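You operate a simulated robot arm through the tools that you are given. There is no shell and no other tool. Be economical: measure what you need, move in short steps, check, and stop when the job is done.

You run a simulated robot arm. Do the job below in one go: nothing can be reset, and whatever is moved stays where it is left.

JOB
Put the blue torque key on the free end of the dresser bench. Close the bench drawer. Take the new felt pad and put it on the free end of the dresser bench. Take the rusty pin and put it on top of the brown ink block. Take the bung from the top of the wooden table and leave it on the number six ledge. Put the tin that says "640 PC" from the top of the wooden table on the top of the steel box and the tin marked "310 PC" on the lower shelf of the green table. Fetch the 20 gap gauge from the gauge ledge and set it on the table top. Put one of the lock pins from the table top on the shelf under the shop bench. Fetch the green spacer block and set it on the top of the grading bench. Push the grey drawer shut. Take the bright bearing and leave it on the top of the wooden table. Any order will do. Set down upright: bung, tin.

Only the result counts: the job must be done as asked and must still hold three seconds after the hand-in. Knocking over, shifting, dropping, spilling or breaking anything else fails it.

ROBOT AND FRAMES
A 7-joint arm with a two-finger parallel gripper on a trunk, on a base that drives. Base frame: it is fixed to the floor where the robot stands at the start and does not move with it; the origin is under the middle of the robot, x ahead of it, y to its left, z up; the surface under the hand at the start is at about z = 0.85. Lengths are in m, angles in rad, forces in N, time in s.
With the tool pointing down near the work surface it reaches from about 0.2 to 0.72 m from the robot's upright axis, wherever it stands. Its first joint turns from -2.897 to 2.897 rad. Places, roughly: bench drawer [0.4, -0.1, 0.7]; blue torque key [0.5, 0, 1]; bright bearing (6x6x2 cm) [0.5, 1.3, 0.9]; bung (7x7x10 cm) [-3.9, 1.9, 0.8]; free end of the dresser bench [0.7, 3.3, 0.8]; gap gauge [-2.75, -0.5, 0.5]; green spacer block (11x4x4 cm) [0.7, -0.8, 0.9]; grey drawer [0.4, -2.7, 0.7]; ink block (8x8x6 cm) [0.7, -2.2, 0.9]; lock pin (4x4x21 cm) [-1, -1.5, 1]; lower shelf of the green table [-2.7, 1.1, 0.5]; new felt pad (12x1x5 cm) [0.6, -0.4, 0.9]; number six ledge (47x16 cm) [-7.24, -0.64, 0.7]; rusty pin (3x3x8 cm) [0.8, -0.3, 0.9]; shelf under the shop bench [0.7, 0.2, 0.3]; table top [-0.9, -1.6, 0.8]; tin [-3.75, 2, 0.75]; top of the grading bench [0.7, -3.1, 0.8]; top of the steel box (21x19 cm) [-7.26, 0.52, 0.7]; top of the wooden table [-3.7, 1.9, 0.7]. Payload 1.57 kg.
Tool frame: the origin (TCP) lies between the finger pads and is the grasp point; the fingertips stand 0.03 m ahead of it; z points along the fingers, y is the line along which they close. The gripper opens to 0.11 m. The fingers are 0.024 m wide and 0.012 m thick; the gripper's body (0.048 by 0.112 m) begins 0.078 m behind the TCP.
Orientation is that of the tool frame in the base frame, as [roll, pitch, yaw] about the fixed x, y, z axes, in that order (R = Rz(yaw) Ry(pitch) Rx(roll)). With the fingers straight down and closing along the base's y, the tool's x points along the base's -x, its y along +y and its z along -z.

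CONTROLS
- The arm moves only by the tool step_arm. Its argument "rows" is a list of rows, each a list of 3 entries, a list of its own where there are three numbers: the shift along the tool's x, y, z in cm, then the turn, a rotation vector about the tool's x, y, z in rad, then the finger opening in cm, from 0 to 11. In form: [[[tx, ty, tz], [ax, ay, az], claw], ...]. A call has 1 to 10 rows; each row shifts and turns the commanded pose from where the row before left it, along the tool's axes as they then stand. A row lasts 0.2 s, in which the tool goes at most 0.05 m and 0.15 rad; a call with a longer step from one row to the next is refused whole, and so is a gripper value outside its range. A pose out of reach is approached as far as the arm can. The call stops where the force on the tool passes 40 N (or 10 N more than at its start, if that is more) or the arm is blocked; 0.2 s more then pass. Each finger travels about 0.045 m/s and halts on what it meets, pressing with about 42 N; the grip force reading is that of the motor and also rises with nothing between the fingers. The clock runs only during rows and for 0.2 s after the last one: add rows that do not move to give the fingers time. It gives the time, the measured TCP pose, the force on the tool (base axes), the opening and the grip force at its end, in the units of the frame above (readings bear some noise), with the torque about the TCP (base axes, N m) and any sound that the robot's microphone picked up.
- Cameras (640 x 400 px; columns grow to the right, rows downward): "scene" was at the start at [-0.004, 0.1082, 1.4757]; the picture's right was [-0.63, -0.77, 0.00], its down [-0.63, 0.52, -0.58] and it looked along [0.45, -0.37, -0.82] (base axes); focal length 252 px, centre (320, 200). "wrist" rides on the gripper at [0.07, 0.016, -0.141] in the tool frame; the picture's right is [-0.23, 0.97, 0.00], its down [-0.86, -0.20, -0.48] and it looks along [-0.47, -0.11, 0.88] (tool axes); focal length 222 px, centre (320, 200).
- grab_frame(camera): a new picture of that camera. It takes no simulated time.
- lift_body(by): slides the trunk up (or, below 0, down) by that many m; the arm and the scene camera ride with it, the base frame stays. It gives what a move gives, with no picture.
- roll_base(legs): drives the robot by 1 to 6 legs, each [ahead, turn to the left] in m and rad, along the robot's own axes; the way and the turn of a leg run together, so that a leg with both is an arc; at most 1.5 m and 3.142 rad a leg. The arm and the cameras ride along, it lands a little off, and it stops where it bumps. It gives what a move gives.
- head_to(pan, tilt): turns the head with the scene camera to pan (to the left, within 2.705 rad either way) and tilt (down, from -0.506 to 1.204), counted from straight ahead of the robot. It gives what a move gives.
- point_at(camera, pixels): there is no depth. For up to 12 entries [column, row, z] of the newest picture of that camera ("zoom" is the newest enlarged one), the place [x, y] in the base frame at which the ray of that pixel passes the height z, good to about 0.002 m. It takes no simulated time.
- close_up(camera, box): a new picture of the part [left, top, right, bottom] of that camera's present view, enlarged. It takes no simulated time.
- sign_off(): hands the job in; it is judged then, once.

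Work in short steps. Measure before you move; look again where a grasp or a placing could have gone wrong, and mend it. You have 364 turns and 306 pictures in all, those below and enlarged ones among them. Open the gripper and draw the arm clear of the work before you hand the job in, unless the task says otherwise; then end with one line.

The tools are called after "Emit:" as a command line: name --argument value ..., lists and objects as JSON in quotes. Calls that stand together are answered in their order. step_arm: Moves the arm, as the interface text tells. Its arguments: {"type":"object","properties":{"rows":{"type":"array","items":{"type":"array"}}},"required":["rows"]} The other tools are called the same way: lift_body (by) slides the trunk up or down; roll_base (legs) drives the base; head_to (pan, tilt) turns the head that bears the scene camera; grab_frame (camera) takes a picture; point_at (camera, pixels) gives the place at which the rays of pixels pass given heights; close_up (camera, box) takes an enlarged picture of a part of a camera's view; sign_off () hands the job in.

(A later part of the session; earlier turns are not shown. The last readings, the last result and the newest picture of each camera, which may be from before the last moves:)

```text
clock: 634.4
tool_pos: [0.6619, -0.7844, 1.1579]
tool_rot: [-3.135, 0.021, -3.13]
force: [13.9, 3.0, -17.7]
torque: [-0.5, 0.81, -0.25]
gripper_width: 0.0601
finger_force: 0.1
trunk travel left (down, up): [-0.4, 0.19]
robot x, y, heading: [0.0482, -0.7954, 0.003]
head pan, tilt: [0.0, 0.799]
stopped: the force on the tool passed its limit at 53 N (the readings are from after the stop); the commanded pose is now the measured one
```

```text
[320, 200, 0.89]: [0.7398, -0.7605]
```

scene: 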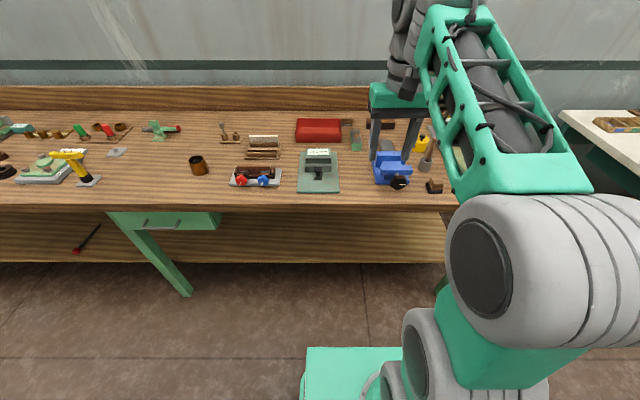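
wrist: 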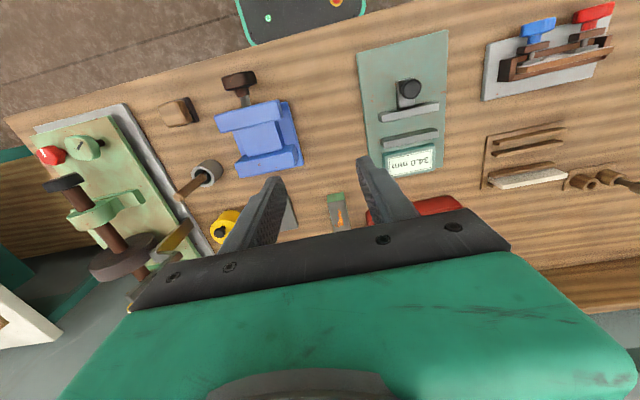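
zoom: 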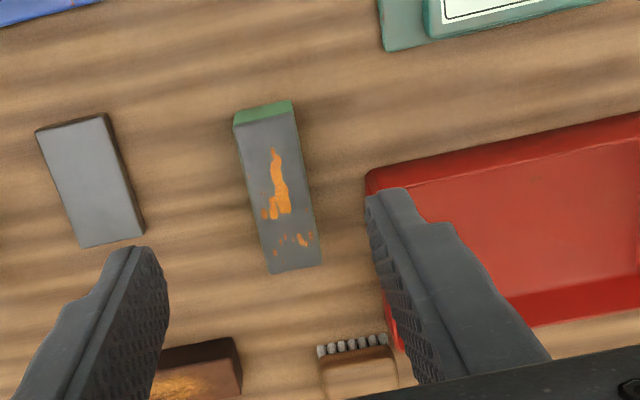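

A jolt occurred; I look at the scene to see whether anything is touching.

Emit:
grab_frame --camera "scene"

Emit:
step_arm --rows '[[[0, 0, 0], [0, 0, 0], 6], [[0, 0, 0], [0, 0, 0], 6]]'

```text
90 pictures are left
```

scene: 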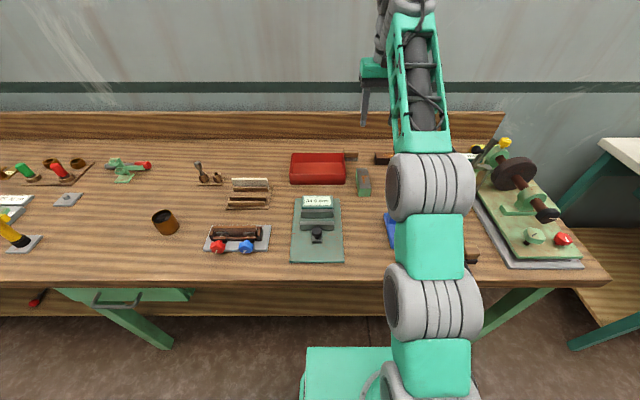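

```text
clock: 635.0
tool_pos: [0.6616, -0.7836, 1.1579]
tool_rot: [-3.134, 0.021, -3.127]
force: [18.4, 4.2, -29.2]
torque: [-0.8, 0.81, -0.4]
gripper_width: 0.0601
finger_force: 0.0
trunk travel left (down, up): [-0.4, 0.19]
robot x, y, heading: [0.0526, -0.7988, 0.003]
head pan, tilt: [0.0, 0.799]
```

There is a steady load; I pull the tool back 5 cm gently.

Emit:
step_arm --rows '[[[2, 0, 0], [0, 0, 0], 6], [[2, 0, 0], [0, 0, 0], 6], [[2, 0, 0], [0, 0, 0], 6]]'

Emit:
lift_body --by -0.15

```text
clock: 635.8
tool_pos: [0.6026, -0.7854, 1.1566]
tool_rot: [-3.135, 0.019, -3.129]
force: [0.0, -0.8, 0.1]
torque: [0.02, 0.02, 0.0]
gripper_width: 0.0602
finger_force: 0.0
trunk travel left (down, up): [-0.4, 0.19]
robot x, y, heading: [0.0474, -0.7964, 0.005]
head pan, tilt: [0.0, 0.799]
```

```text
clock: 637.5
tool_pos: [0.6009, -0.7851, 1.0073]
tool_rot: [-3.134, 0.019, -3.128]
force: [0.0, -0.6, 1.0]
torque: [0.0, -0.02, -0.02]
gripper_width: 0.0599
finger_force: 0.0
trunk travel left (down, up): [-0.25, 0.34]
robot x, y, heading: [0.0487, -0.7964, 0.01]
head pan, tilt: [0.0, 0.799]
```

Load gone (a joint-limit artefact). I raise the trunk and lower the arm correspondingly to gain reach, then move forward.

Emit:
lift_body --by 0.14

Emit:
step_arm --rows '[[[0, 0, 4], [0, 0.01, 0], 6], [[0, 0, 4], [0, 0.01, 0], 6], [[0, 0, 4], [0, 0, 0], 6], [[0, 0, 3], [0, 0, 0], 6], [[-4, -0.1, 0], [0, 0, 0], 6], [[-4, -0.1, 0], [0, 0, 0], 6], [[-4, 0, 0], [0, 0, 0], 6]]'

Emit:
grab_frame --camera "wrist"

```text
clock: 639.2
tool_pos: [0.6035, -0.785, 1.1473]
tool_rot: [-3.134, 0.02, -3.128]
force: [0.1, -0.2, 0.4]
torque: [0.01, 0.01, 0.0]
gripper_width: 0.0601
finger_force: 0.0
trunk travel left (down, up): [-0.39, 0.2]
robot x, y, heading: [0.046, -0.7937, 0.001]
head pan, tilt: [0.0, 0.799]
```

```text
clock: 640.8
tool_pos: [0.7228, -0.7859, 0.997]
tool_rot: [-3.135, 0.001, -3.13]
force: [-0.6, -0.8, 0.4]
torque: [0.03, -0.03, -0.01]
gripper_width: 0.0599
finger_force: 0.1
trunk travel left (down, up): [-0.39, 0.2]
robot x, y, heading: [0.0488, -0.7986, 0.003]
head pan, tilt: [0.0, 0.799]
```

```text
89 pictures are left
```

wrist: 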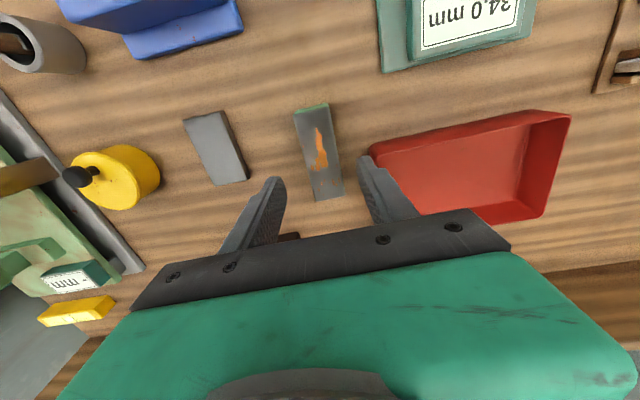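

Emit:
point_at --camera "wrist" --pixels '[[294, 113, 0.89], [327, 106, 0.89], [343, 195, 0.89], [316, 200, 0.89], [320, 155, 0.89], [368, 152, 0.9], [372, 165, 0.9]]'

```text
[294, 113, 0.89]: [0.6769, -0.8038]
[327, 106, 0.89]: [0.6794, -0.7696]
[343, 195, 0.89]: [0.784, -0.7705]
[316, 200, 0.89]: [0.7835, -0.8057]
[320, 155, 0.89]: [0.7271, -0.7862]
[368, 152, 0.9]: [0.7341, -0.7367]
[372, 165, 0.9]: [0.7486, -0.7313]
```

I narrow the opening to 5 cm (tray edge at y −0.735), and lower to TCP z 0.886.

Emit:
step_arm --rows '[[[-0.7, -0.1, 0], [0, 0, 0], 5], [[0, 0, 4], [0, 0, 0], 5], [[0, 0, 4], [0, 0, 0], 5], [[0, 0, 2], [0, 0, 0], 5], [[0, 0, 1.1], [0, 0, 0], 5]]'

Emit:
grab_frame --camera "wrist"

```text
clock: 642.0
tool_pos: [0.7292, -0.7864, 0.8859]
tool_rot: [-3.134, -0.001, -3.128]
force: [-0.7, 0.5, -0.3]
torque: [0.04, -0.03, 0.05]
gripper_width: 0.0501
finger_force: 0.1
trunk travel left (down, up): [-0.39, 0.2]
robot x, y, heading: [0.0523, -0.7955, 0.003]
head pan, tilt: [0.0, 0.799]
```

```text
88 pictures are left
```

wrist: 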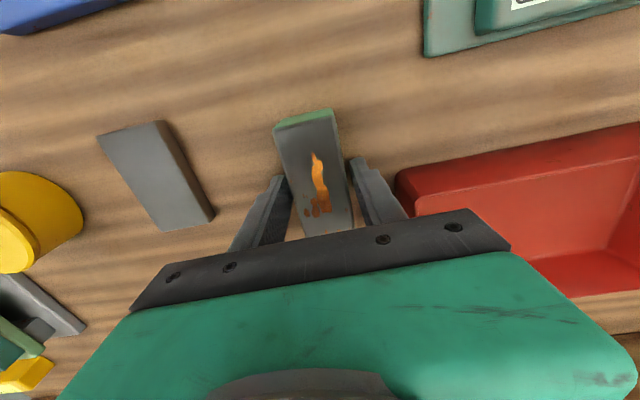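

Straddling it well; close and lift.

Emit:
step_arm --rows '[[[0, 0, 0], [0, 0, 0], 2], [[0, 0, 0], [0, 0, 0], 2], [[0, 0, 0], [0, 0, 0], 2], [[0, 0, 0], [0, 0, 0], 2]]'

Emit:
step_arm --rows '[[[0, 0, -3], [0, 0, 0], 2], [[0, 0, -4], [0, 0, 0], 2], [[0, 0, -4], [0, 0, 0], 2], [[0, 0, -4], [0, 0, 0], 2], [[4.5, 0, 0], [0, 0, 0], 2], [[4.5, 0, 0], [0, 0, 0], 2], [[4.5, 0, 0], [0, 0, 0], 2], [[4.5, 0, 0], [0, 0, 0], 2], [[4.5, 0, 0], [0, 0, 0], 2]]'

Emit:
grab_frame --camera "wrist"

```text
clock: 643.0
tool_pos: [0.7297, -0.7892, 0.8857]
tool_rot: [-3.134, 0.0, -3.129]
force: [0.6, 0.9, 0.2]
torque: [0.16, -0.27, -0.02]
gripper_width: 0.0397
finger_force: 41.7
trunk travel left (down, up): [-0.39, 0.2]
robot x, y, heading: [0.0504, -0.7946, 0.001]
head pan, tilt: [0.0, 0.799]
```

```text
clock: 645.0
tool_pos: [0.5041, -0.7917, 1.0347]
tool_rot: [-3.135, -0.004, -3.129]
force: [1.3, 1.2, -5.5]
torque: [0.0, 0.03, 0.0]
gripper_width: 0.0399
finger_force: 41.3
trunk travel left (down, up): [-0.39, 0.2]
robot x, y, heading: [0.0496, -0.798, -0.001]
head pan, tilt: [0.0, 0.799]
```

```text
87 pictures are left
```

wrist: 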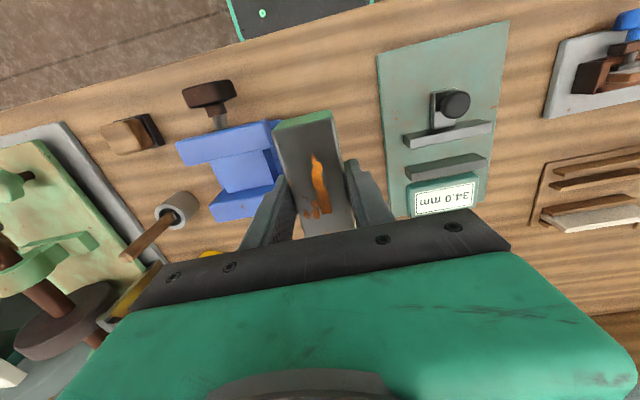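

Spacer held. I drive back to the grading bench, y≈−3.1.

Emit:
roll_base --legs '[[-0.25, 0], [0, -1.571], [1.5, 0], [0.75, 0], [0, 1.571]]'

Emit:
step_arm --rows '[[[0, -5, 0], [0, 0, 0], 2], [[0, -5, 0], [0, 0, 0], 2], [[0, -5, 0], [0, 0, 0], 2], [[0, -5, 0], [0, 0, 0], 2], [[0, -5, 0], [0, 0, 0], 2]]'

Emit:
grab_frame --camera "scene"

```text
clock: 665.2
tool_pos: [0.2614, -3.0598, 1.0345]
tool_rot: [-3.134, -0.003, -3.132]
force: [0.6, -1.2, -6.0]
torque: [-0.02, 0.01, 0.02]
gripper_width: 0.0398
finger_force: 42.1
trunk travel left (down, up): [-0.39, 0.2]
robot x, y, heading: [-0.1949, -3.0615, 0.003]
head pan, tilt: [0.0, 0.799]
```

```text
clock: 666.4
tool_pos: [0.2649, -3.3096, 1.0366]
tool_rot: [-3.136, 0.0, -3.131]
force: [-0.6, -0.1, -4.6]
torque: [0.0, 0.08, 0.0]
gripper_width: 0.0396
finger_force: 42.2
trunk travel left (down, up): [-0.39, 0.2]
robot x, y, heading: [-0.1964, -3.0657, 0.001]
head pan, tilt: [0.0, 0.799]
```

```text
86 pictures are left
```

scene: 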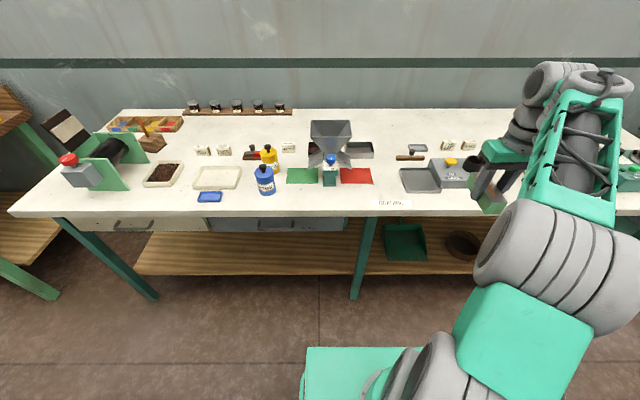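

I look for a free patch in front of the hopper.

Emit:
close_up --camera "scene" --box '[250, 110, 450, 230]'

Emit:
point_at --camera "scene" --pixels '[[280, 198, 0.85], [310, 200, 0.85], [345, 200, 0.85], [310, 185, 0.85], [345, 185, 0.85], [385, 185, 0.85], [390, 160, 0.85], [395, 180, 0.85], [330, 211, 0.85], [388, 140, 0.85], [420, 130, 0.85]]'

```text
3.20 times, centred on (350, 170) of scene
```

zoom: 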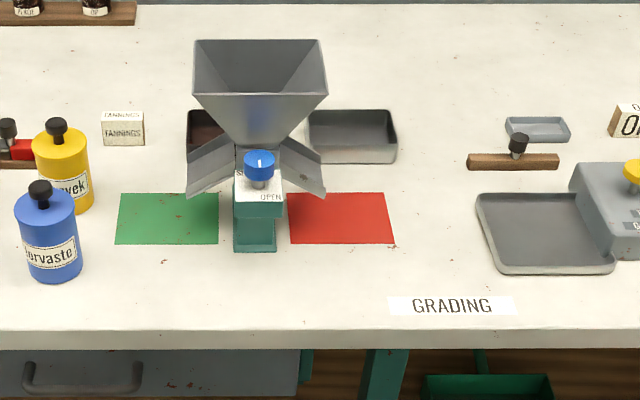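

```text
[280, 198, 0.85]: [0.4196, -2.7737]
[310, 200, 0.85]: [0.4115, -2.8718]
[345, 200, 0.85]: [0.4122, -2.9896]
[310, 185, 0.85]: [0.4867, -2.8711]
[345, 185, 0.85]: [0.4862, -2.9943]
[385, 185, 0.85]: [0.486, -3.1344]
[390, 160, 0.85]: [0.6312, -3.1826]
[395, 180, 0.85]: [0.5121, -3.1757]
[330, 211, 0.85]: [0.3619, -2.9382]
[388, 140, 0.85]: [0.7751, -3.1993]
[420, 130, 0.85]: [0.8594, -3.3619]
```

Free strip between the red sheet and grey plate: target (0.58, −3.145). I align and move in.

Emit:
step_arm --rows '[[[0, 4.1, 0], [0, 0, 0], 2], [[0, 4.1, 0], [0, 0, 0], 2], [[0, 4.1, 0], [0, 0, 0], 2], [[0, 4.1, 0], [0, 0, 0], 2]]'

Emit:
roll_base --legs '[[0.25, 0]]'

Emit:
step_arm --rows '[[[-3.2, 0, 0], [0, 0, 0], 2], [[-3.2, 0, 0], [0, 0, 0], 2]]'

Emit:
grab_frame --camera "wrist"

```text
clock: 667.4
tool_pos: [0.264, -3.1432, 1.0371]
tool_rot: [-3.134, 0.0, -3.133]
force: [-1.1, -0.1, -5.4]
torque: [0.03, 0.04, 0.01]
gripper_width: 0.0397
finger_force: 42.8
trunk travel left (down, up): [-0.39, 0.2]
robot x, y, heading: [-0.1936, -3.0635, 0.004]
head pan, tilt: [0.0, 0.799]
```

```text
clock: 669.2
tool_pos: [0.5136, -3.1438, 1.0358]
tool_rot: [-3.135, -0.002, -3.132]
force: [-0.8, 0.1, -5.3]
torque: [-0.01, -0.02, 0.01]
gripper_width: 0.0398
finger_force: 42.1
trunk travel left (down, up): [-0.39, 0.2]
robot x, y, heading: [0.0546, -3.058, 0.001]
head pan, tilt: [0.0, 0.799]
```

```text
clock: 669.9
tool_pos: [0.5794, -3.144, 1.0367]
tool_rot: [-3.135, -0.002, -3.133]
force: [0.4, 0.5, -5.0]
torque: [-0.03, 0.07, 0.04]
gripper_width: 0.0397
finger_force: 42.3
trunk travel left (down, up): [-0.39, 0.2]
robot x, y, heading: [0.0544, -3.0621, 0.001]
head pan, tilt: [0.0, 0.799]
```

```text
84 pictures are left
```

wrist: 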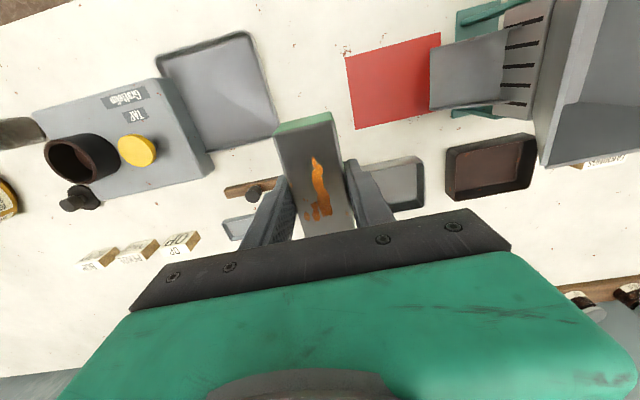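

Emit:
point_at --camera "wrist" --pixels '[[278, 130, 0.86], [252, 35, 0.86], [346, 60, 0.85], [357, 128, 0.85], [368, 185, 0.87], [278, 185, 0.87], [210, 160, 0.9]]'

```text
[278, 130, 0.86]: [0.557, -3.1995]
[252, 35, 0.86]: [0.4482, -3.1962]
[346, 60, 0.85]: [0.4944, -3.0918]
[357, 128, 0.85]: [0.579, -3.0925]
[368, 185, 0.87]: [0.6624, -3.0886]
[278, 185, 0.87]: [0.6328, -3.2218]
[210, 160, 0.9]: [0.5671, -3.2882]
```

Clear gap (y −3.09…−3.195). I lower to contact.

Emit:
step_arm --rows '[[[0, 0, 4.5], [0, 0, 0], 2], [[0, 0, 4.5], [0, 0, 0], 2], [[0, 0, 4], [0, 0, 0], 2], [[0, 0, 1], [0, 0, 0], 2], [[0, 0, 0.4], [0, 0, 0], 2], [[0, 0, 0.3], [0, 0, 0], 2]]'

Emit:
step_arm --rows '[[[0, 0, 0.2], [0, 0, 0], 2], [[0, 0, 0.2], [0, 0, 0], 2], [[0, 0, 0.2], [0, 0, 0], 2]]'

```text
clock: 671.2
tool_pos: [0.5786, -3.1443, 0.8997]
tool_rot: [3.141, -0.007, -3.135]
force: [-0.6, 0.3, -4.1]
torque: [-0.05, 0.03, 0.0]
gripper_width: 0.0398
finger_force: 41.4
out of reach, approached as far as the arm can: row 5, 6
trunk travel left (down, up): [-0.39, 0.2]
robot x, y, heading: [0.058, -3.0614, -0.002]
head pan, tilt: [0.0, 0.799]
```

```text
clock: 672.0
tool_pos: [0.5779, -3.1441, 0.8986]
tool_rot: [-3.14, -0.007, -3.133]
force: [-1.0, -0.3, -5.7]
torque: [-0.02, 0.03, 0.0]
gripper_width: 0.0401
finger_force: 41.6
out of reach, approached as far as the arm can: row 1, 2
trunk travel left (down, up): [-0.39, 0.2]
robot x, y, heading: [0.0592, -3.0594, 0.0]
head pan, tilt: [0.0, 0.799]
```

Arm's lower limit; I use the trunk for the last centimetre.

Emit:
lift_body --by -0.009

Emit:
lift_body --by -0.004

```text
clock: 672.6
tool_pos: [0.5777, -3.1445, 0.8897]
tool_rot: [3.141, -0.009, -3.132]
force: [0.1, -0.2, -5.1]
torque: [0.02, 0.07, -0.02]
gripper_width: 0.0397
finger_force: 41.9
trunk travel left (down, up): [-0.381, 0.209]
robot x, y, heading: [0.0514, -3.0621, -0.0]
head pan, tilt: [0.0, 0.799]
```

```text
clock: 673.2
tool_pos: [0.5779, -3.1448, 0.8857]
tool_rot: [-3.141, -0.009, -3.133]
force: [0.0, -1.0, -5.5]
torque: [-0.01, 0.04, -0.01]
gripper_width: 0.0397
finger_force: 41.6
trunk travel left (down, up): [-0.377, 0.213]
robot x, y, heading: [0.0597, -3.0615, 0.006]
head pan, tilt: [0.0, 0.799]
```

Emit:
lift_body --by -0.003

Emit:
lift_body --by -0.003

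```text
clock: 673.7
tool_pos: [0.5776, -3.1447, 0.8844]
tool_rot: [-3.141, -0.004, -3.133]
force: [-0.9, 0.0, 7.0]
torque: [0.27, -0.65, 0.04]
gripper_width: 0.0397
finger_force: 42.5
trunk travel left (down, up): [-0.374, 0.216]
robot x, y, heading: [0.056, -3.0584, -0.004]
head pan, tilt: [0.0, 0.799]
```

```text
clock: 674.2
tool_pos: [0.5779, -3.1447, 0.8845]
tool_rot: [-3.139, 0.003, -3.133]
force: [1.5, -0.1, 35.0]
torque: [0.55, 0.54, 0.15]
gripper_width: 0.0399
finger_force: 42.4
trunk travel left (down, up): [-0.371, 0.219]
robot x, y, heading: [0.0541, -3.0618, -0.002]
head pan, tilt: [0.0, 0.799]
```

Contact. I ease the trunk up 3 mm, open, and rise by trunk.

Emit:
lift_body --by 0.003

Emit:
step_arm --rows '[[[0, 0, 0], [0, 0, 0], 5], [[0, 0, 0], [0, 0, 0], 5.2], [[0, 0, 0], [0, 0, 0], 5.2]]'

Emit:
lift_body --by 0.15

Emit:
grab_frame --camera "wrist"

```text
clock: 674.7
tool_pos: [0.5786, -3.1448, 0.8837]
tool_rot: [-3.141, -0.004, -3.134]
force: [8.0, -2.2, 26.0]
torque: [0.21, -0.63, 0.07]
gripper_width: 0.0399
finger_force: 42.0
trunk travel left (down, up): [-0.374, 0.216]
robot x, y, heading: [0.0571, -3.0611, -0.0]
head pan, tilt: [0.0, 0.799]
```

```text
clock: 675.5
tool_pos: [0.578, -3.1439, 0.8831]
tool_rot: [3.14, -0.009, -3.133]
force: [0.1, 0.1, 0.7]
torque: [0.02, 0.03, 0.01]
gripper_width: 0.0519
finger_force: 0.1
trunk travel left (down, up): [-0.374, 0.216]
robot x, y, heading: [0.0577, -3.0626, 0.003]
head pan, tilt: [0.0, 0.799]
```

```text
clock: 677.3
tool_pos: [0.5797, -3.1449, 1.0325]
tool_rot: [-3.142, -0.005, -3.134]
force: [0.1, -0.7, 0.1]
torque: [0.02, -0.01, -0.01]
gripper_width: 0.0521
finger_force: 0.0
trunk travel left (down, up): [-0.524, 0.066]
robot x, y, heading: [0.0571, -3.0599, 0.002]
head pan, tilt: [0.0, 0.799]
```

```text
83 pictures are left
```

wrist: 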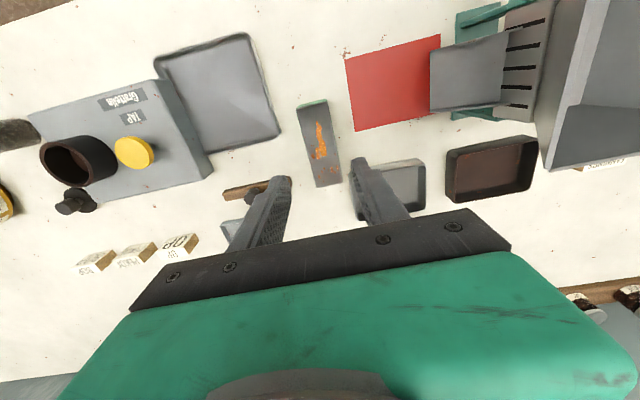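

Spacer placed. Now back to the wooden table for the 640 tin and the bung; long drive around.

Emit:
roll_base --legs '[[-0.3, 0], [0, 1.571], [1.5, 0], [1.5, 0], [1.5, 0], [1.5, 0]]'

Emit:
roll_base --legs '[[0.25, 0], [0, 1.571], [1.5, 0], [1.5, 0], [0.55, 0]]'

```text
clock: 711.3
tool_pos: [-0.258, 3.4774, 1.0333]
tool_rot: [3.14, -0.006, -1.535]
force: [-0.6, -0.4, 0.4]
torque: [-0.04, -0.01, -0.04]
gripper_width: 0.0522
finger_force: 0.0
trunk travel left (down, up): [-0.524, 0.066]
robot x, y, heading: [-0.3272, 2.9518, 1.596]
head pan, tilt: [0.0, 0.799]
```

```text
clock: 733.7
tool_pos: [-4.3859, 3.1833, 1.0324]
tool_rot: [-3.14, -0.007, 0.027]
force: [0.4, -0.3, 0.2]
torque: [-0.01, -0.01, 0.02]
gripper_width: 0.0519
finger_force: 0.0
trunk travel left (down, up): [-0.524, 0.066]
robot x, y, heading: [-3.8606, 3.1101, -3.121]
head pan, tilt: [0.0, 0.799]
```

I turn to face the table, shift the tool toward the 640 tin, and look.

Emit:
roll_base --legs '[[0, 1.55], [0.45, 0]]'

Emit:
step_arm --rows '[[[0, 4.3, 0], [0, 0, 0], 8], [[0, 4.3, 0], [0, 0, 0], 8], [[0, 4.3, -2], [0, 0, 0], 8]]'

Emit:
grab_frame --camera "wrist"

Emit:
grab_frame --camera "scene"

```text
clock: 740.2
tool_pos: [-3.946, 2.1351, 1.0324]
tool_rot: [3.141, -0.005, 1.578]
force: [0.3, 0.5, 0.2]
torque: [-0.01, 0.0, 0.02]
gripper_width: 0.052
finger_force: 0.1
trunk travel left (down, up): [-0.524, 0.066]
robot x, y, heading: [-3.8593, 2.6599, -1.574]
head pan, tilt: [0.0, 0.799]
```

```text
clock: 741.0
tool_pos: [-3.8175, 2.1357, 1.0522]
tool_rot: [-3.14, -0.008, 1.579]
force: [0.6, -0.3, -0.4]
torque: [0.01, 0.0, 0.0]
gripper_width: 0.08
finger_force: 0.0
trunk travel left (down, up): [-0.524, 0.066]
robot x, y, heading: [-3.8607, 2.6556, -1.573]
head pan, tilt: [0.0, 0.799]
```

```text
82 pictures are left
```

wrist: 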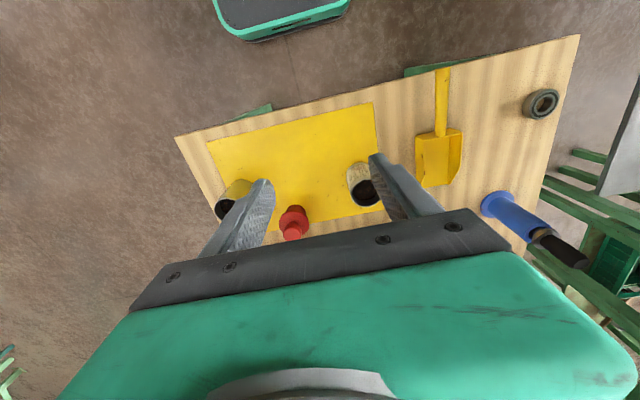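

```text
81 pictures are left
```

scene: 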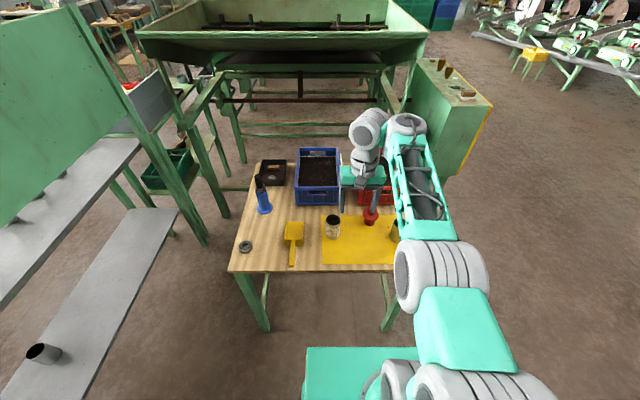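

Bearing and everything are still in place. I measure the 640 tin's rim (≈(366,190)) and the bung ((293,225)).

Emit:
close_up --camera "wrist" --box '[200, 130, 420, 250]'

Emit:
point_at --camera "wrist" --pixels '[[366, 192, 0.828], [352, 192, 0.828], [379, 190, 0.828], [292, 231, 0.84], [293, 210, 0.76], [235, 200, 0.828]]'

```text
2.91 times, centred on (310, 190) of wrist
```

zoom: 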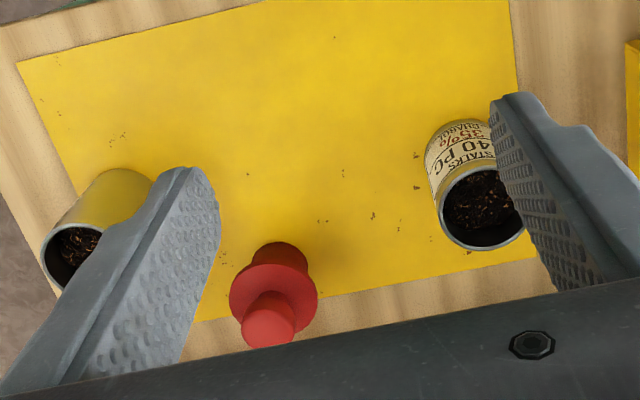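

```text
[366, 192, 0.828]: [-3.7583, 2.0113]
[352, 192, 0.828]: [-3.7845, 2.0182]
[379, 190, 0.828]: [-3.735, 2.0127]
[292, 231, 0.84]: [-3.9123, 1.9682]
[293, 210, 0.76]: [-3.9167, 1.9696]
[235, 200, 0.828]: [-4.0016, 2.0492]
```

Tin 640 rim centre (−3.76, 2.011). I align above it, lower the trunk 0.2, and check.

Emit:
step_arm --rows '[[[-4.1, 1.9, 0], [0, 0, 0], 8], [[-4.1, 1.9, 0], [0, 0, 0], 8], [[-4.2, 1.9, 0], [0, 0, 0], 8]]'

Emit:
lift_body --by -0.17

Emit:
grab_frame --camera "wrist"

```text
clock: 741.8
tool_pos: [-3.759, 2.0112, 1.0508]
tool_rot: [3.141, -0.009, 1.576]
force: [-0.8, 0.0, 0.4]
torque: [0.01, -0.06, -0.02]
gripper_width: 0.0798
finger_force: 0.1
trunk travel left (down, up): [-0.524, 0.066]
robot x, y, heading: [-3.8634, 2.6592, -1.573]
head pan, tilt: [0.0, 0.799]
```

```text
clock: 743.7
tool_pos: [-3.7598, 2.0112, 0.8812]
tool_rot: [3.141, -0.007, 1.578]
force: [-1.2, -0.2, 0.7]
torque: [-0.03, -0.03, -0.01]
gripper_width: 0.0799
finger_force: 0.1
trunk travel left (down, up): [-0.354, 0.236]
robot x, y, heading: [-3.862, 2.6598, -1.572]
head pan, tilt: [0.0, 0.799]
```

```text
79 pictures are left
```

wrist: 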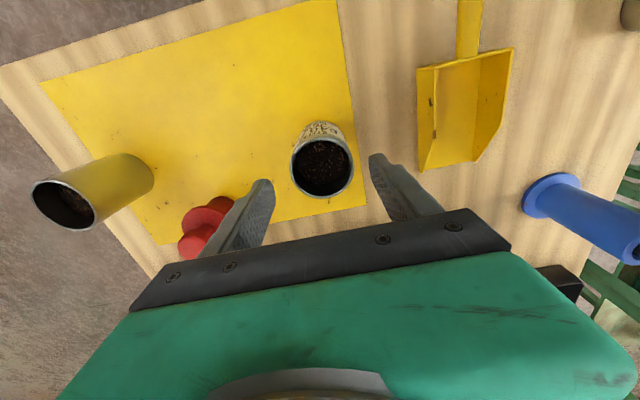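

Lower by the trunk 8 cm, then close.

Emit:
lift_body --by -0.08

Emit:
grab_frame --camera "wrist"

Emit:
step_arm --rows '[[[0, 0, 0], [0, 0, 0], 4], [[0, 0, 0], [0, 0, 0], 4], [[0, 0, 0], [0, 0, 0], 4], [[0, 0, 0], [0, 0, 0], 4]]'

Emit:
lift_body --by 0.25

Emit:
grab_frame --camera "wrist"

```text
clock: 744.9
tool_pos: [-3.7594, 2.0125, 0.8022]
tool_rot: [3.14, -0.008, 1.578]
force: [-0.1, 0.2, 0.0]
torque: [0.0, -0.04, -0.03]
gripper_width: 0.08
finger_force: 0.1
trunk travel left (down, up): [-0.274, 0.316]
robot x, y, heading: [-3.8615, 2.6574, -1.572]
head pan, tilt: [0.0, 0.799]
```

```text
78 pictures are left
```

wrist: 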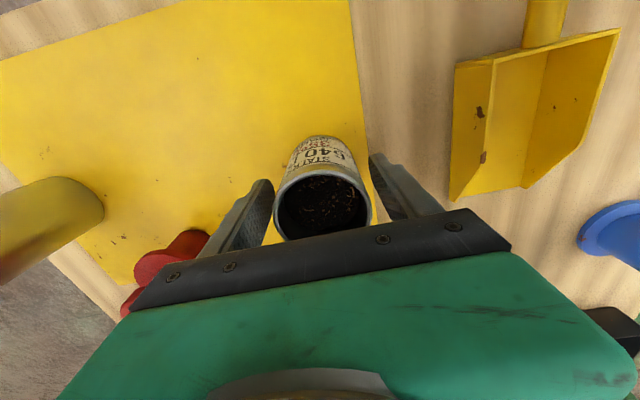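

```text
clock: 745.9
tool_pos: [-3.7589, 2.0114, 0.802]
tool_rot: [-3.141, -0.006, 1.577]
force: [-1.2, -0.4, 0.3]
torque: [-0.08, -0.02, -0.02]
gripper_width: 0.0588
finger_force: 38.7
trunk travel left (down, up): [-0.274, 0.316]
robot x, y, heading: [-3.8605, 2.6609, -1.57]
head pan, tilt: [0.0, 0.799]
```

```text
clock: 748.5
tool_pos: [-3.7597, 2.0123, 1.0525]
tool_rot: [-3.141, -0.007, 1.579]
force: [-0.6, 0.3, -0.2]
torque: [-0.02, -0.01, -0.01]
gripper_width: 0.0587
finger_force: 42.1
trunk travel left (down, up): [-0.524, 0.066]
robot x, y, heading: [-3.8598, 2.6584, -1.573]
head pan, tilt: [0.0, 0.799]
```

```text
77 pictures are left
```

wrist: 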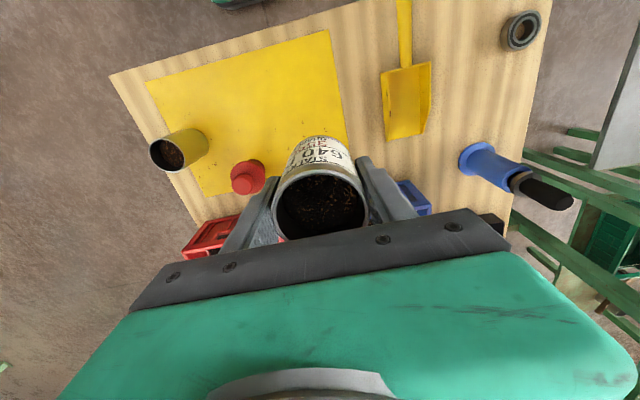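

Tin 640 held. I back up and drive west to see the destination.

Emit:
roll_base --legs '[[-0.5, 0], [0, -1.568], [1.3, 0]]'

Emit:
head_to --pan 0.6 --tilt 0.3

Emit:
grab_frame --camera "scene"

```text
clock: 761.4
tool_pos: [-5.8033, 3.0528, 1.0513]
tool_rot: [-3.141, -0.006, 0.014]
force: [0.0, -0.4, -0.8]
torque: [-0.01, -0.05, -0.01]
gripper_width: 0.0581
finger_force: 41.9
trunk travel left (down, up): [-0.524, 0.066]
robot x, y, heading: [-5.157, 3.1604, -3.134]
head pan, tilt: [0.0, 0.799]
```

```text
clock: 762.4
tool_pos: [-5.8014, 3.0537, 1.052]
tool_rot: [3.142, -0.007, 0.012]
force: [-0.4, 0.2, -0.9]
torque: [0.02, 0.01, -0.02]
gripper_width: 0.0583
finger_force: 42.0
trunk travel left (down, up): [-0.524, 0.066]
robot x, y, heading: [-5.1579, 3.1572, -3.139]
head pan, tilt: [0.6, 0.3]
```

```text
76 pictures are left
```

scene: 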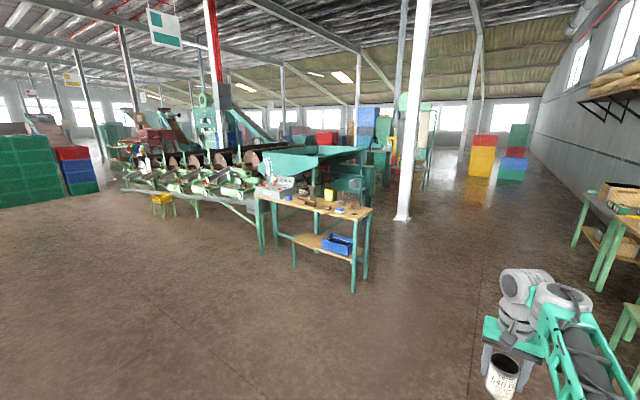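

Emit:
point_at --camera "scene" --pixels '[[353, 292, 0.0], [263, 255, 0.0], [365, 278, 0.0], [295, 267, 0.0], [240, 205, 0.6], [180, 195, 0.6], [270, 185, 0.7], [250, 250, 0.0]]'

Emit:
close_up --camera "scene" --box '[100, 130, 400, 300]'

```text
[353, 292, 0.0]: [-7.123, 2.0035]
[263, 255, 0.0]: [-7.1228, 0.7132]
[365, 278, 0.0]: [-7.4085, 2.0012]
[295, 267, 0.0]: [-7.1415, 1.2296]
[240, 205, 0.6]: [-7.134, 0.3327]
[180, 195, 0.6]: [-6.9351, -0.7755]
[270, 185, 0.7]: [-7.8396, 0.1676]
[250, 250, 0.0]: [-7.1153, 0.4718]
```

```text
2.13 times, centred on (250, 215) of scene
```

zoom: 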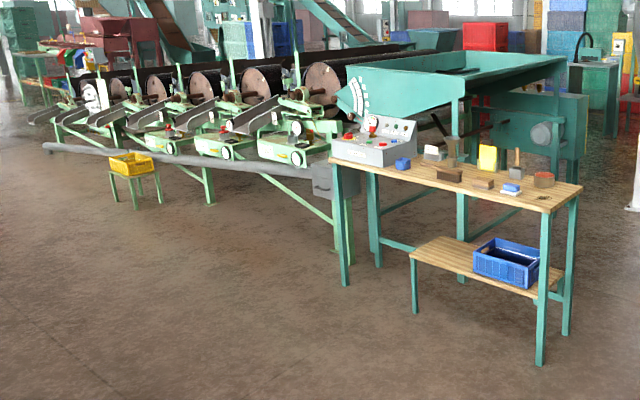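

The steel box is the grey box by the table's left end; the ledges are along the machine front. I drive to x≈−5.9, y≈0.65 and look.

Emit:
roll_base --legs '[[0.7, 0], [0, 1.565], [1.5, 0], [1.0, 0], [0, -1.571]]'

Emit:
head_to --pan 0.25 --tilt 0.5

Emit:
grab_frame --camera "scene"

```text
clock: 785.7
tool_pos: [-6.5472, 0.5498, 1.051]
tool_rot: [3.141, -0.006, -0.011]
force: [0.0, 0.4, -0.2]
torque: [0.01, 0.0, 0.03]
gripper_width: 0.0574
finger_force: 41.9
trunk travel left (down, up): [-0.524, 0.066]
robot x, y, heading: [-5.9026, 0.6395, 3.13]
head pan, tilt: [0.6, 0.3]
```

```text
clock: 786.5
tool_pos: [-6.5472, 0.5502, 1.0513]
tool_rot: [-3.142, -0.007, -0.012]
force: [-0.2, 0.9, -0.8]
torque: [-0.02, 0.0, -0.01]
gripper_width: 0.0577
finger_force: 41.5
trunk travel left (down, up): [-0.524, 0.066]
robot x, y, heading: [-5.9013, 0.6407, 3.123]
head pan, tilt: [0.25, 0.499]
```

```text
74 pictures are left
```

scene: 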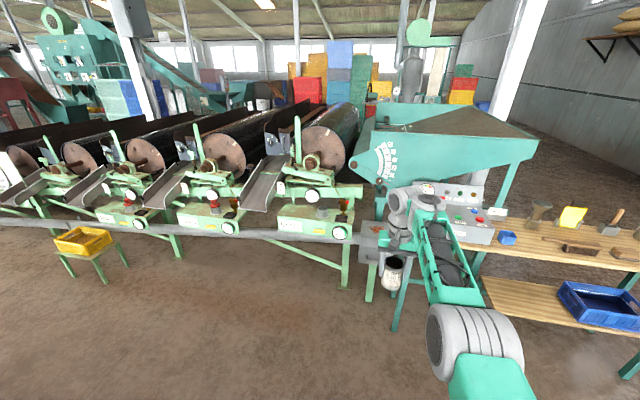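

Emit:
close_up --camera "scene" --box '[90, 160, 420, 310]'

Emit:
close_up --camera "scene" --box '[340, 200, 440, 290]'

Emit:
point_at --camera "zoom" --pixels '[[320, 200, 0.7]]'

```text
1.94 times, centred on (255, 235) of scene
```

zoom: 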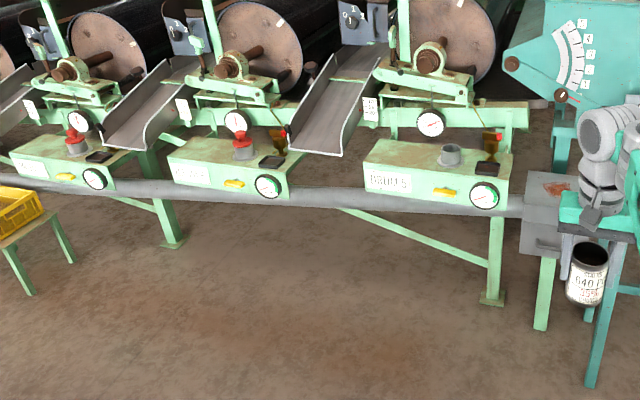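

```text
4.44 times, centred on (390, 245) of scene
```

zoom: 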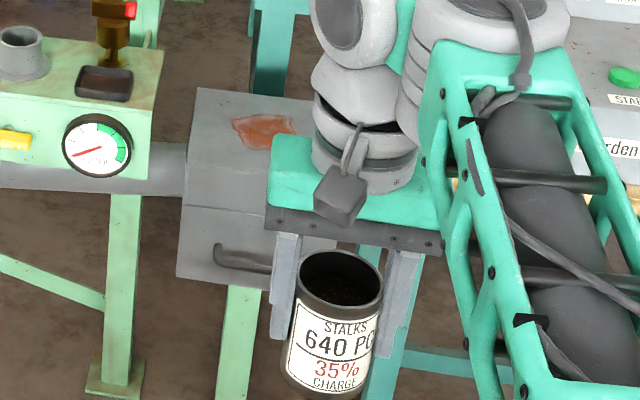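

```text
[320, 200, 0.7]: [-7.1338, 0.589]
```

The steel box top is visible; the "6" ledge is the second box from the right. I compute the box-top corners.

Emit:
point_at --camera "zoom" --pixels '[[197, 90, 0.7], [310, 105, 0.7], [182, 207, 0.7], [197, 90, 0.75], [182, 207, 0.75], [250, 150, 0.75], [250, 150, 0.7]]'

```text
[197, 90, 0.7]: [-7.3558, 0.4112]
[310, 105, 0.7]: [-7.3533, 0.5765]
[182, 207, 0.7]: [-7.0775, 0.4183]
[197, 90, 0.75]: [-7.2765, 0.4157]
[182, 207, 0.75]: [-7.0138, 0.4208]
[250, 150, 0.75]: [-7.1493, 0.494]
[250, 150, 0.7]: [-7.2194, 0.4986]
```

I drive 0.3 m closer for a better view of the box top.

Emit:
roll_base --legs '[[0.3, 0]]'

Emit:
grab_frame --camera "wrist"

Emit:
head_to --pan 0.1 --tilt 0.65

Emit:
grab_frame --camera "scene"

```text
clock: 788.6
tool_pos: [-6.848, 0.5532, 1.0518]
tool_rot: [-3.141, -0.006, -0.01]
force: [-0.5, 0.3, -0.4]
torque: [0.0, -0.05, -0.04]
gripper_width: 0.0577
finger_force: 42.1
trunk travel left (down, up): [-0.524, 0.066]
robot x, y, heading: [-6.1965, 0.6472, 3.121]
head pan, tilt: [0.25, 0.499]
```

```text
71 pictures are left
```

wrist: 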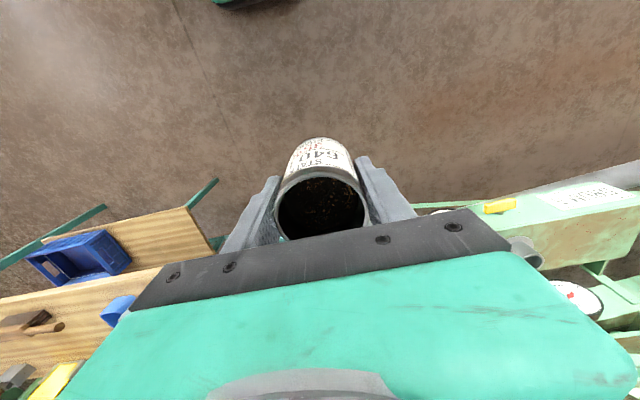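

```text
clock: 789.3
tool_pos: [-6.8476, 0.5542, 1.0517]
tool_rot: [3.14, -0.007, -0.009]
force: [0.1, -0.7, -0.7]
torque: [0.0, -0.02, 0.0]
gripper_width: 0.0574
finger_force: 41.5
trunk travel left (down, up): [-0.524, 0.066]
robot x, y, heading: [-6.1999, 0.6448, 3.124]
head pan, tilt: [0.099, 0.649]
```

```text
70 pictures are left
```

scene: 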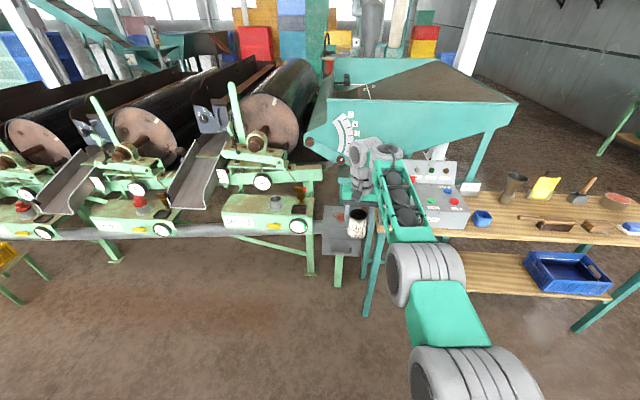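

Emit:
close_up --camera "scene" --box '[280, 170, 400, 270]'

Emit:
point_at --camera "zoom" --pixels '[[320, 200, 0.7]]'

```text
4.00 times, centred on (340, 220) of scene
```

zoom: 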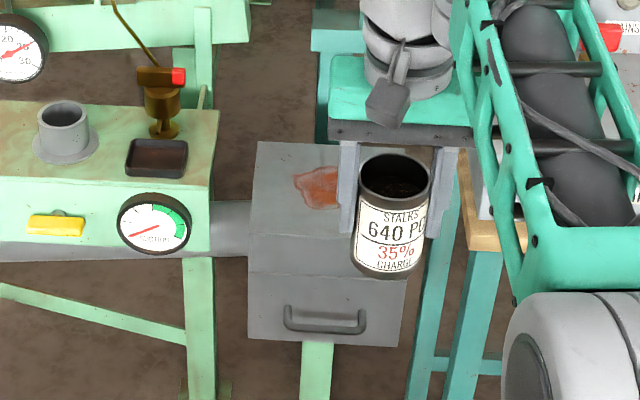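

```text
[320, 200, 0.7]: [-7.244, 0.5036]
```

Emit:
point_at --camera "zoom" --pixels '[[258, 142, 0.7], [250, 232, 0.7], [248, 270, 0.7], [258, 142, 0.74], [250, 232, 0.74], [248, 270, 0.74], [405, 280, 0.7], [320, 190, 0.74], [258, 142, 0.66], [248, 270, 0.66]]'

Emit:
close_up --camera "scene" --box '[315, 195, 375, 260]'

```text
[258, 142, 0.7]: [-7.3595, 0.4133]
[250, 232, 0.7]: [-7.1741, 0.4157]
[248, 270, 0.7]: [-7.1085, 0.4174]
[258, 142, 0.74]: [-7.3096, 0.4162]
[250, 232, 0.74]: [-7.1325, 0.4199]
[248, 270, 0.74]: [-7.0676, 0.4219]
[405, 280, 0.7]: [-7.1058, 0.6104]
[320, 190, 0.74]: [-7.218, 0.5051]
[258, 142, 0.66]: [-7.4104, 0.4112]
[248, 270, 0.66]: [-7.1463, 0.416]
```

```text
6.15 times, centred on (345, 228) of scene
```

zoom: 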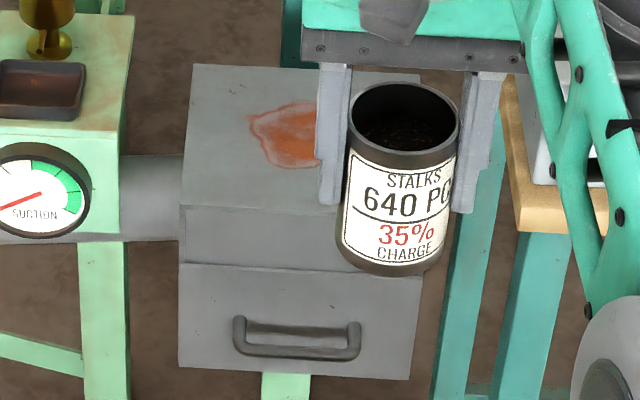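

Box top: x −7.36…−7.174, y 0.414…0.624, z≈0.70. I align y and drive forward 0.40 with the tin high.

Emit:
step_arm --rows '[[[0, 2.8, 0], [0, 0, 0], 4]]'

Emit:
roll_base --legs '[[0.4, 0.018]]'

Emit:
grab_frame --camera "wrist"

Emit:
grab_frame --camera "scene"

```text
clock: 789.7
tool_pos: [-6.8478, 0.5246, 1.0532]
tool_rot: [-3.141, -0.005, -0.011]
force: [0.5, -0.2, -1.1]
torque: [-0.03, -0.01, 0.03]
gripper_width: 0.0575
finger_force: 42.0
trunk travel left (down, up): [-0.524, 0.066]
robot x, y, heading: [-6.1977, 0.6484, 3.123]
head pan, tilt: [0.099, 0.649]
```

```text
clock: 792.2
tool_pos: [-7.2493, 0.5163, 1.0512]
tool_rot: [-3.142, -0.007, 0.01]
force: [-0.1, 0.5, -2.0]
torque: [0.05, -0.02, 0.03]
gripper_width: 0.0572
finger_force: 41.7
trunk travel left (down, up): [-0.524, 0.066]
robot x, y, heading: [-6.6068, 0.6465, -3.137]
head pan, tilt: [0.099, 0.649]
```

```text
67 pictures are left
```

wrist: 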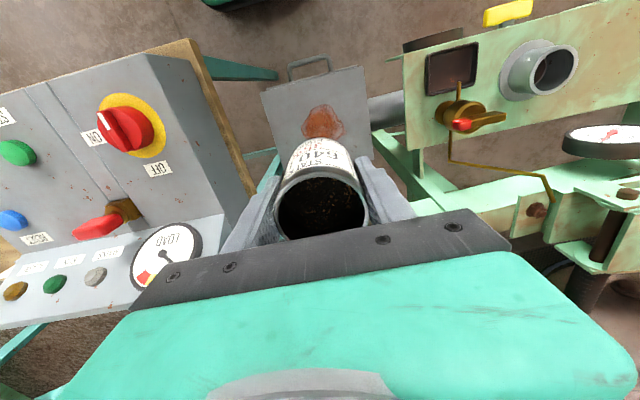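

```text
66 pictures are left
```

scene: 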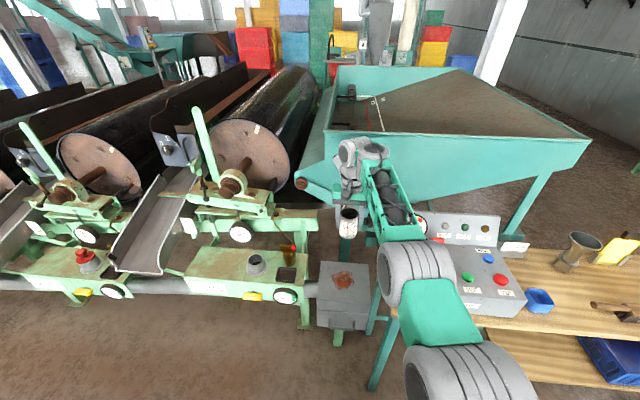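

Emit:
point_at --camera "wrist" --pixels '[[262, 93, 0.7], [363, 67, 0.7], [374, 158, 0.7], [320, 120, 0.7], [205, 150, 0.9], [250, 175, 0.85], [405, 60, 0.7], [408, 145, 0.7]]'

```text
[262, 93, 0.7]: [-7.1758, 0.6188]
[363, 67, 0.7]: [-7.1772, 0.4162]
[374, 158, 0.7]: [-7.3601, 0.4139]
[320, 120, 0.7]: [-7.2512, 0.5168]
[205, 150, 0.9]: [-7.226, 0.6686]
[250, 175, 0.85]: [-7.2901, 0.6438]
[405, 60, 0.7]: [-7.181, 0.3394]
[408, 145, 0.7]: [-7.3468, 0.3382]
```

Tool is over the box top. I go 1.5 cm further and lower by trunk to just above.

Emit:
step_arm --rows '[[[-1.6, 0, 0], [0, 0, 0], 4]]'

Emit:
lift_body --by -0.275

Emit:
grab_frame --camera "wrist"

```text
clock: 792.6
tool_pos: [-7.2657, 0.5144, 1.0531]
tool_rot: [3.141, -0.006, 0.011]
force: [-1.7, -0.4, -0.3]
torque: [-0.02, 0.01, -0.02]
gripper_width: 0.0575
finger_force: 41.5
trunk travel left (down, up): [-0.524, 0.066]
robot x, y, heading: [-6.6036, 0.6498, -3.136]
head pan, tilt: [0.099, 0.649]
```

```text
clock: 795.4
tool_pos: [-7.2662, 0.5155, 0.7779]
tool_rot: [3.14, -0.007, 0.011]
force: [0.1, 0.3, -0.9]
torque: [0.02, -0.01, 0.0]
gripper_width: 0.0576
finger_force: 41.9
trunk travel left (down, up): [-0.249, 0.341]
robot x, y, heading: [-6.6026, 0.6486, -3.138]
head pan, tilt: [0.099, 0.649]
```

```text
65 pictures are left
```

wrist: 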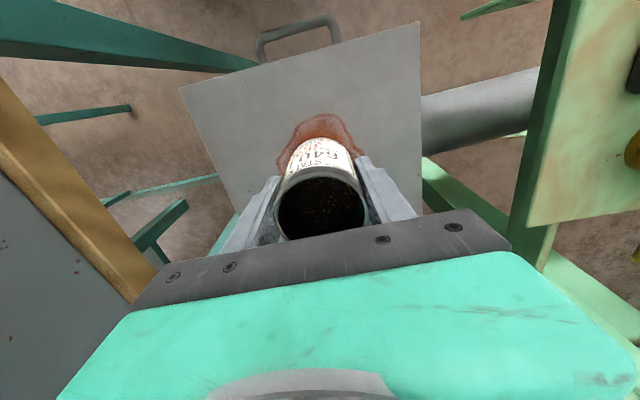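

Clear. I lower in small trunk steps until contact.

Emit:
lift_body --by -0.01

Emit:
lift_body --by -0.005

Emit:
lift_body --by -0.004

```text
clock: 796.0
tool_pos: [-7.2654, 0.5154, 0.7669]
tool_rot: [3.141, -0.007, 0.011]
force: [0.4, -1.0, -1.6]
torque: [0.0, 0.02, 0.05]
gripper_width: 0.0576
finger_force: 42.0
trunk travel left (down, up): [-0.239, 0.351]
robot x, y, heading: [-6.6065, 0.6464, -3.141]
head pan, tilt: [0.099, 0.649]
```

```text
clock: 796.5
tool_pos: [-7.2657, 0.5151, 0.764]
tool_rot: [3.141, -0.003, 0.012]
force: [1.9, -0.3, 10.5]
torque: [0.03, -0.3, -0.02]
gripper_width: 0.0578
finger_force: 42.1
trunk travel left (down, up): [-0.234, 0.356]
robot x, y, heading: [-6.6042, 0.6487, -3.139]
head pan, tilt: [0.099, 0.649]
```

```text
clock: 797.0
tool_pos: [-7.2656, 0.5154, 0.7637]
tool_rot: [3.141, 0.003, 0.008]
force: [-0.7, 0.4, 32.4]
torque: [0.26, -0.14, -0.08]
gripper_width: 0.0577
finger_force: 42.0
trunk travel left (down, up): [-0.23, 0.36]
robot x, y, heading: [-6.6047, 0.6491, -3.137]
head pan, tilt: [0.099, 0.649]
```

Contact. Ease up 4 mm, open, and rise.

Emit:
lift_body --by 0.004

Emit:
step_arm --rows '[[[0, 0, 0], [0, 0, 0], 6.5], [[0, 0, 0], [0, 0, 0], 7.5], [[0, 0, 0], [0, 0, 0], 8], [[0, 0, 0], [0, 0, 0], 8]]'

Emit:
lift_body --by 0.28

Emit:
grab_frame --camera "wrist"

```text
clock: 797.6
tool_pos: [-7.2657, 0.5152, 0.7629]
tool_rot: [-3.141, -0.003, 0.01]
force: [-9.2, -0.6, 25.0]
torque: [0.04, 0.85, -0.02]
gripper_width: 0.0574
finger_force: 41.6
trunk travel left (down, up): [-0.234, 0.356]
robot x, y, heading: [-6.6073, 0.6422, -3.14]
head pan, tilt: [0.099, 0.649]
```

```text
clock: 798.6
tool_pos: [-7.2658, 0.5149, 0.7622]
tool_rot: [-3.141, -0.008, 0.009]
force: [-0.5, 0.2, 1.1]
torque: [-0.02, 0.03, 0.0]
gripper_width: 0.0803
finger_force: 0.1
trunk travel left (down, up): [-0.234, 0.356]
robot x, y, heading: [-6.6029, 0.6513, -3.139]
head pan, tilt: [0.099, 0.649]
```

```text
clock: 801.4
tool_pos: [-7.2652, 0.5151, 1.0414]
tool_rot: [-3.141, -0.007, 0.01]
force: [-0.1, 0.3, -0.4]
torque: [-0.02, 0.04, 0.03]
gripper_width: 0.0802
finger_force: 0.1
trunk travel left (down, up): [-0.514, 0.076]
robot x, y, heading: [-6.6019, 0.6473, -3.137]
head pan, tilt: [0.099, 0.649]
```

```text
64 pictures are left
```

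wrist: 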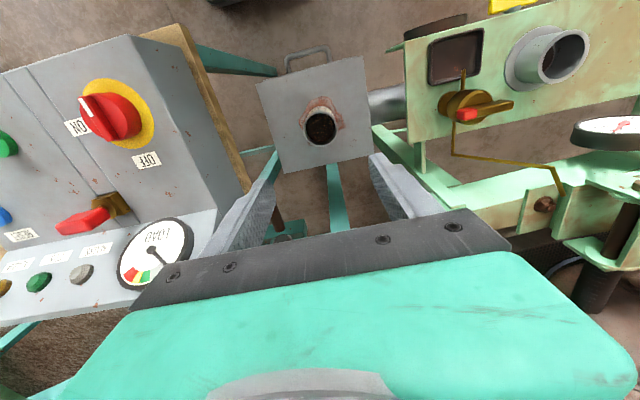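

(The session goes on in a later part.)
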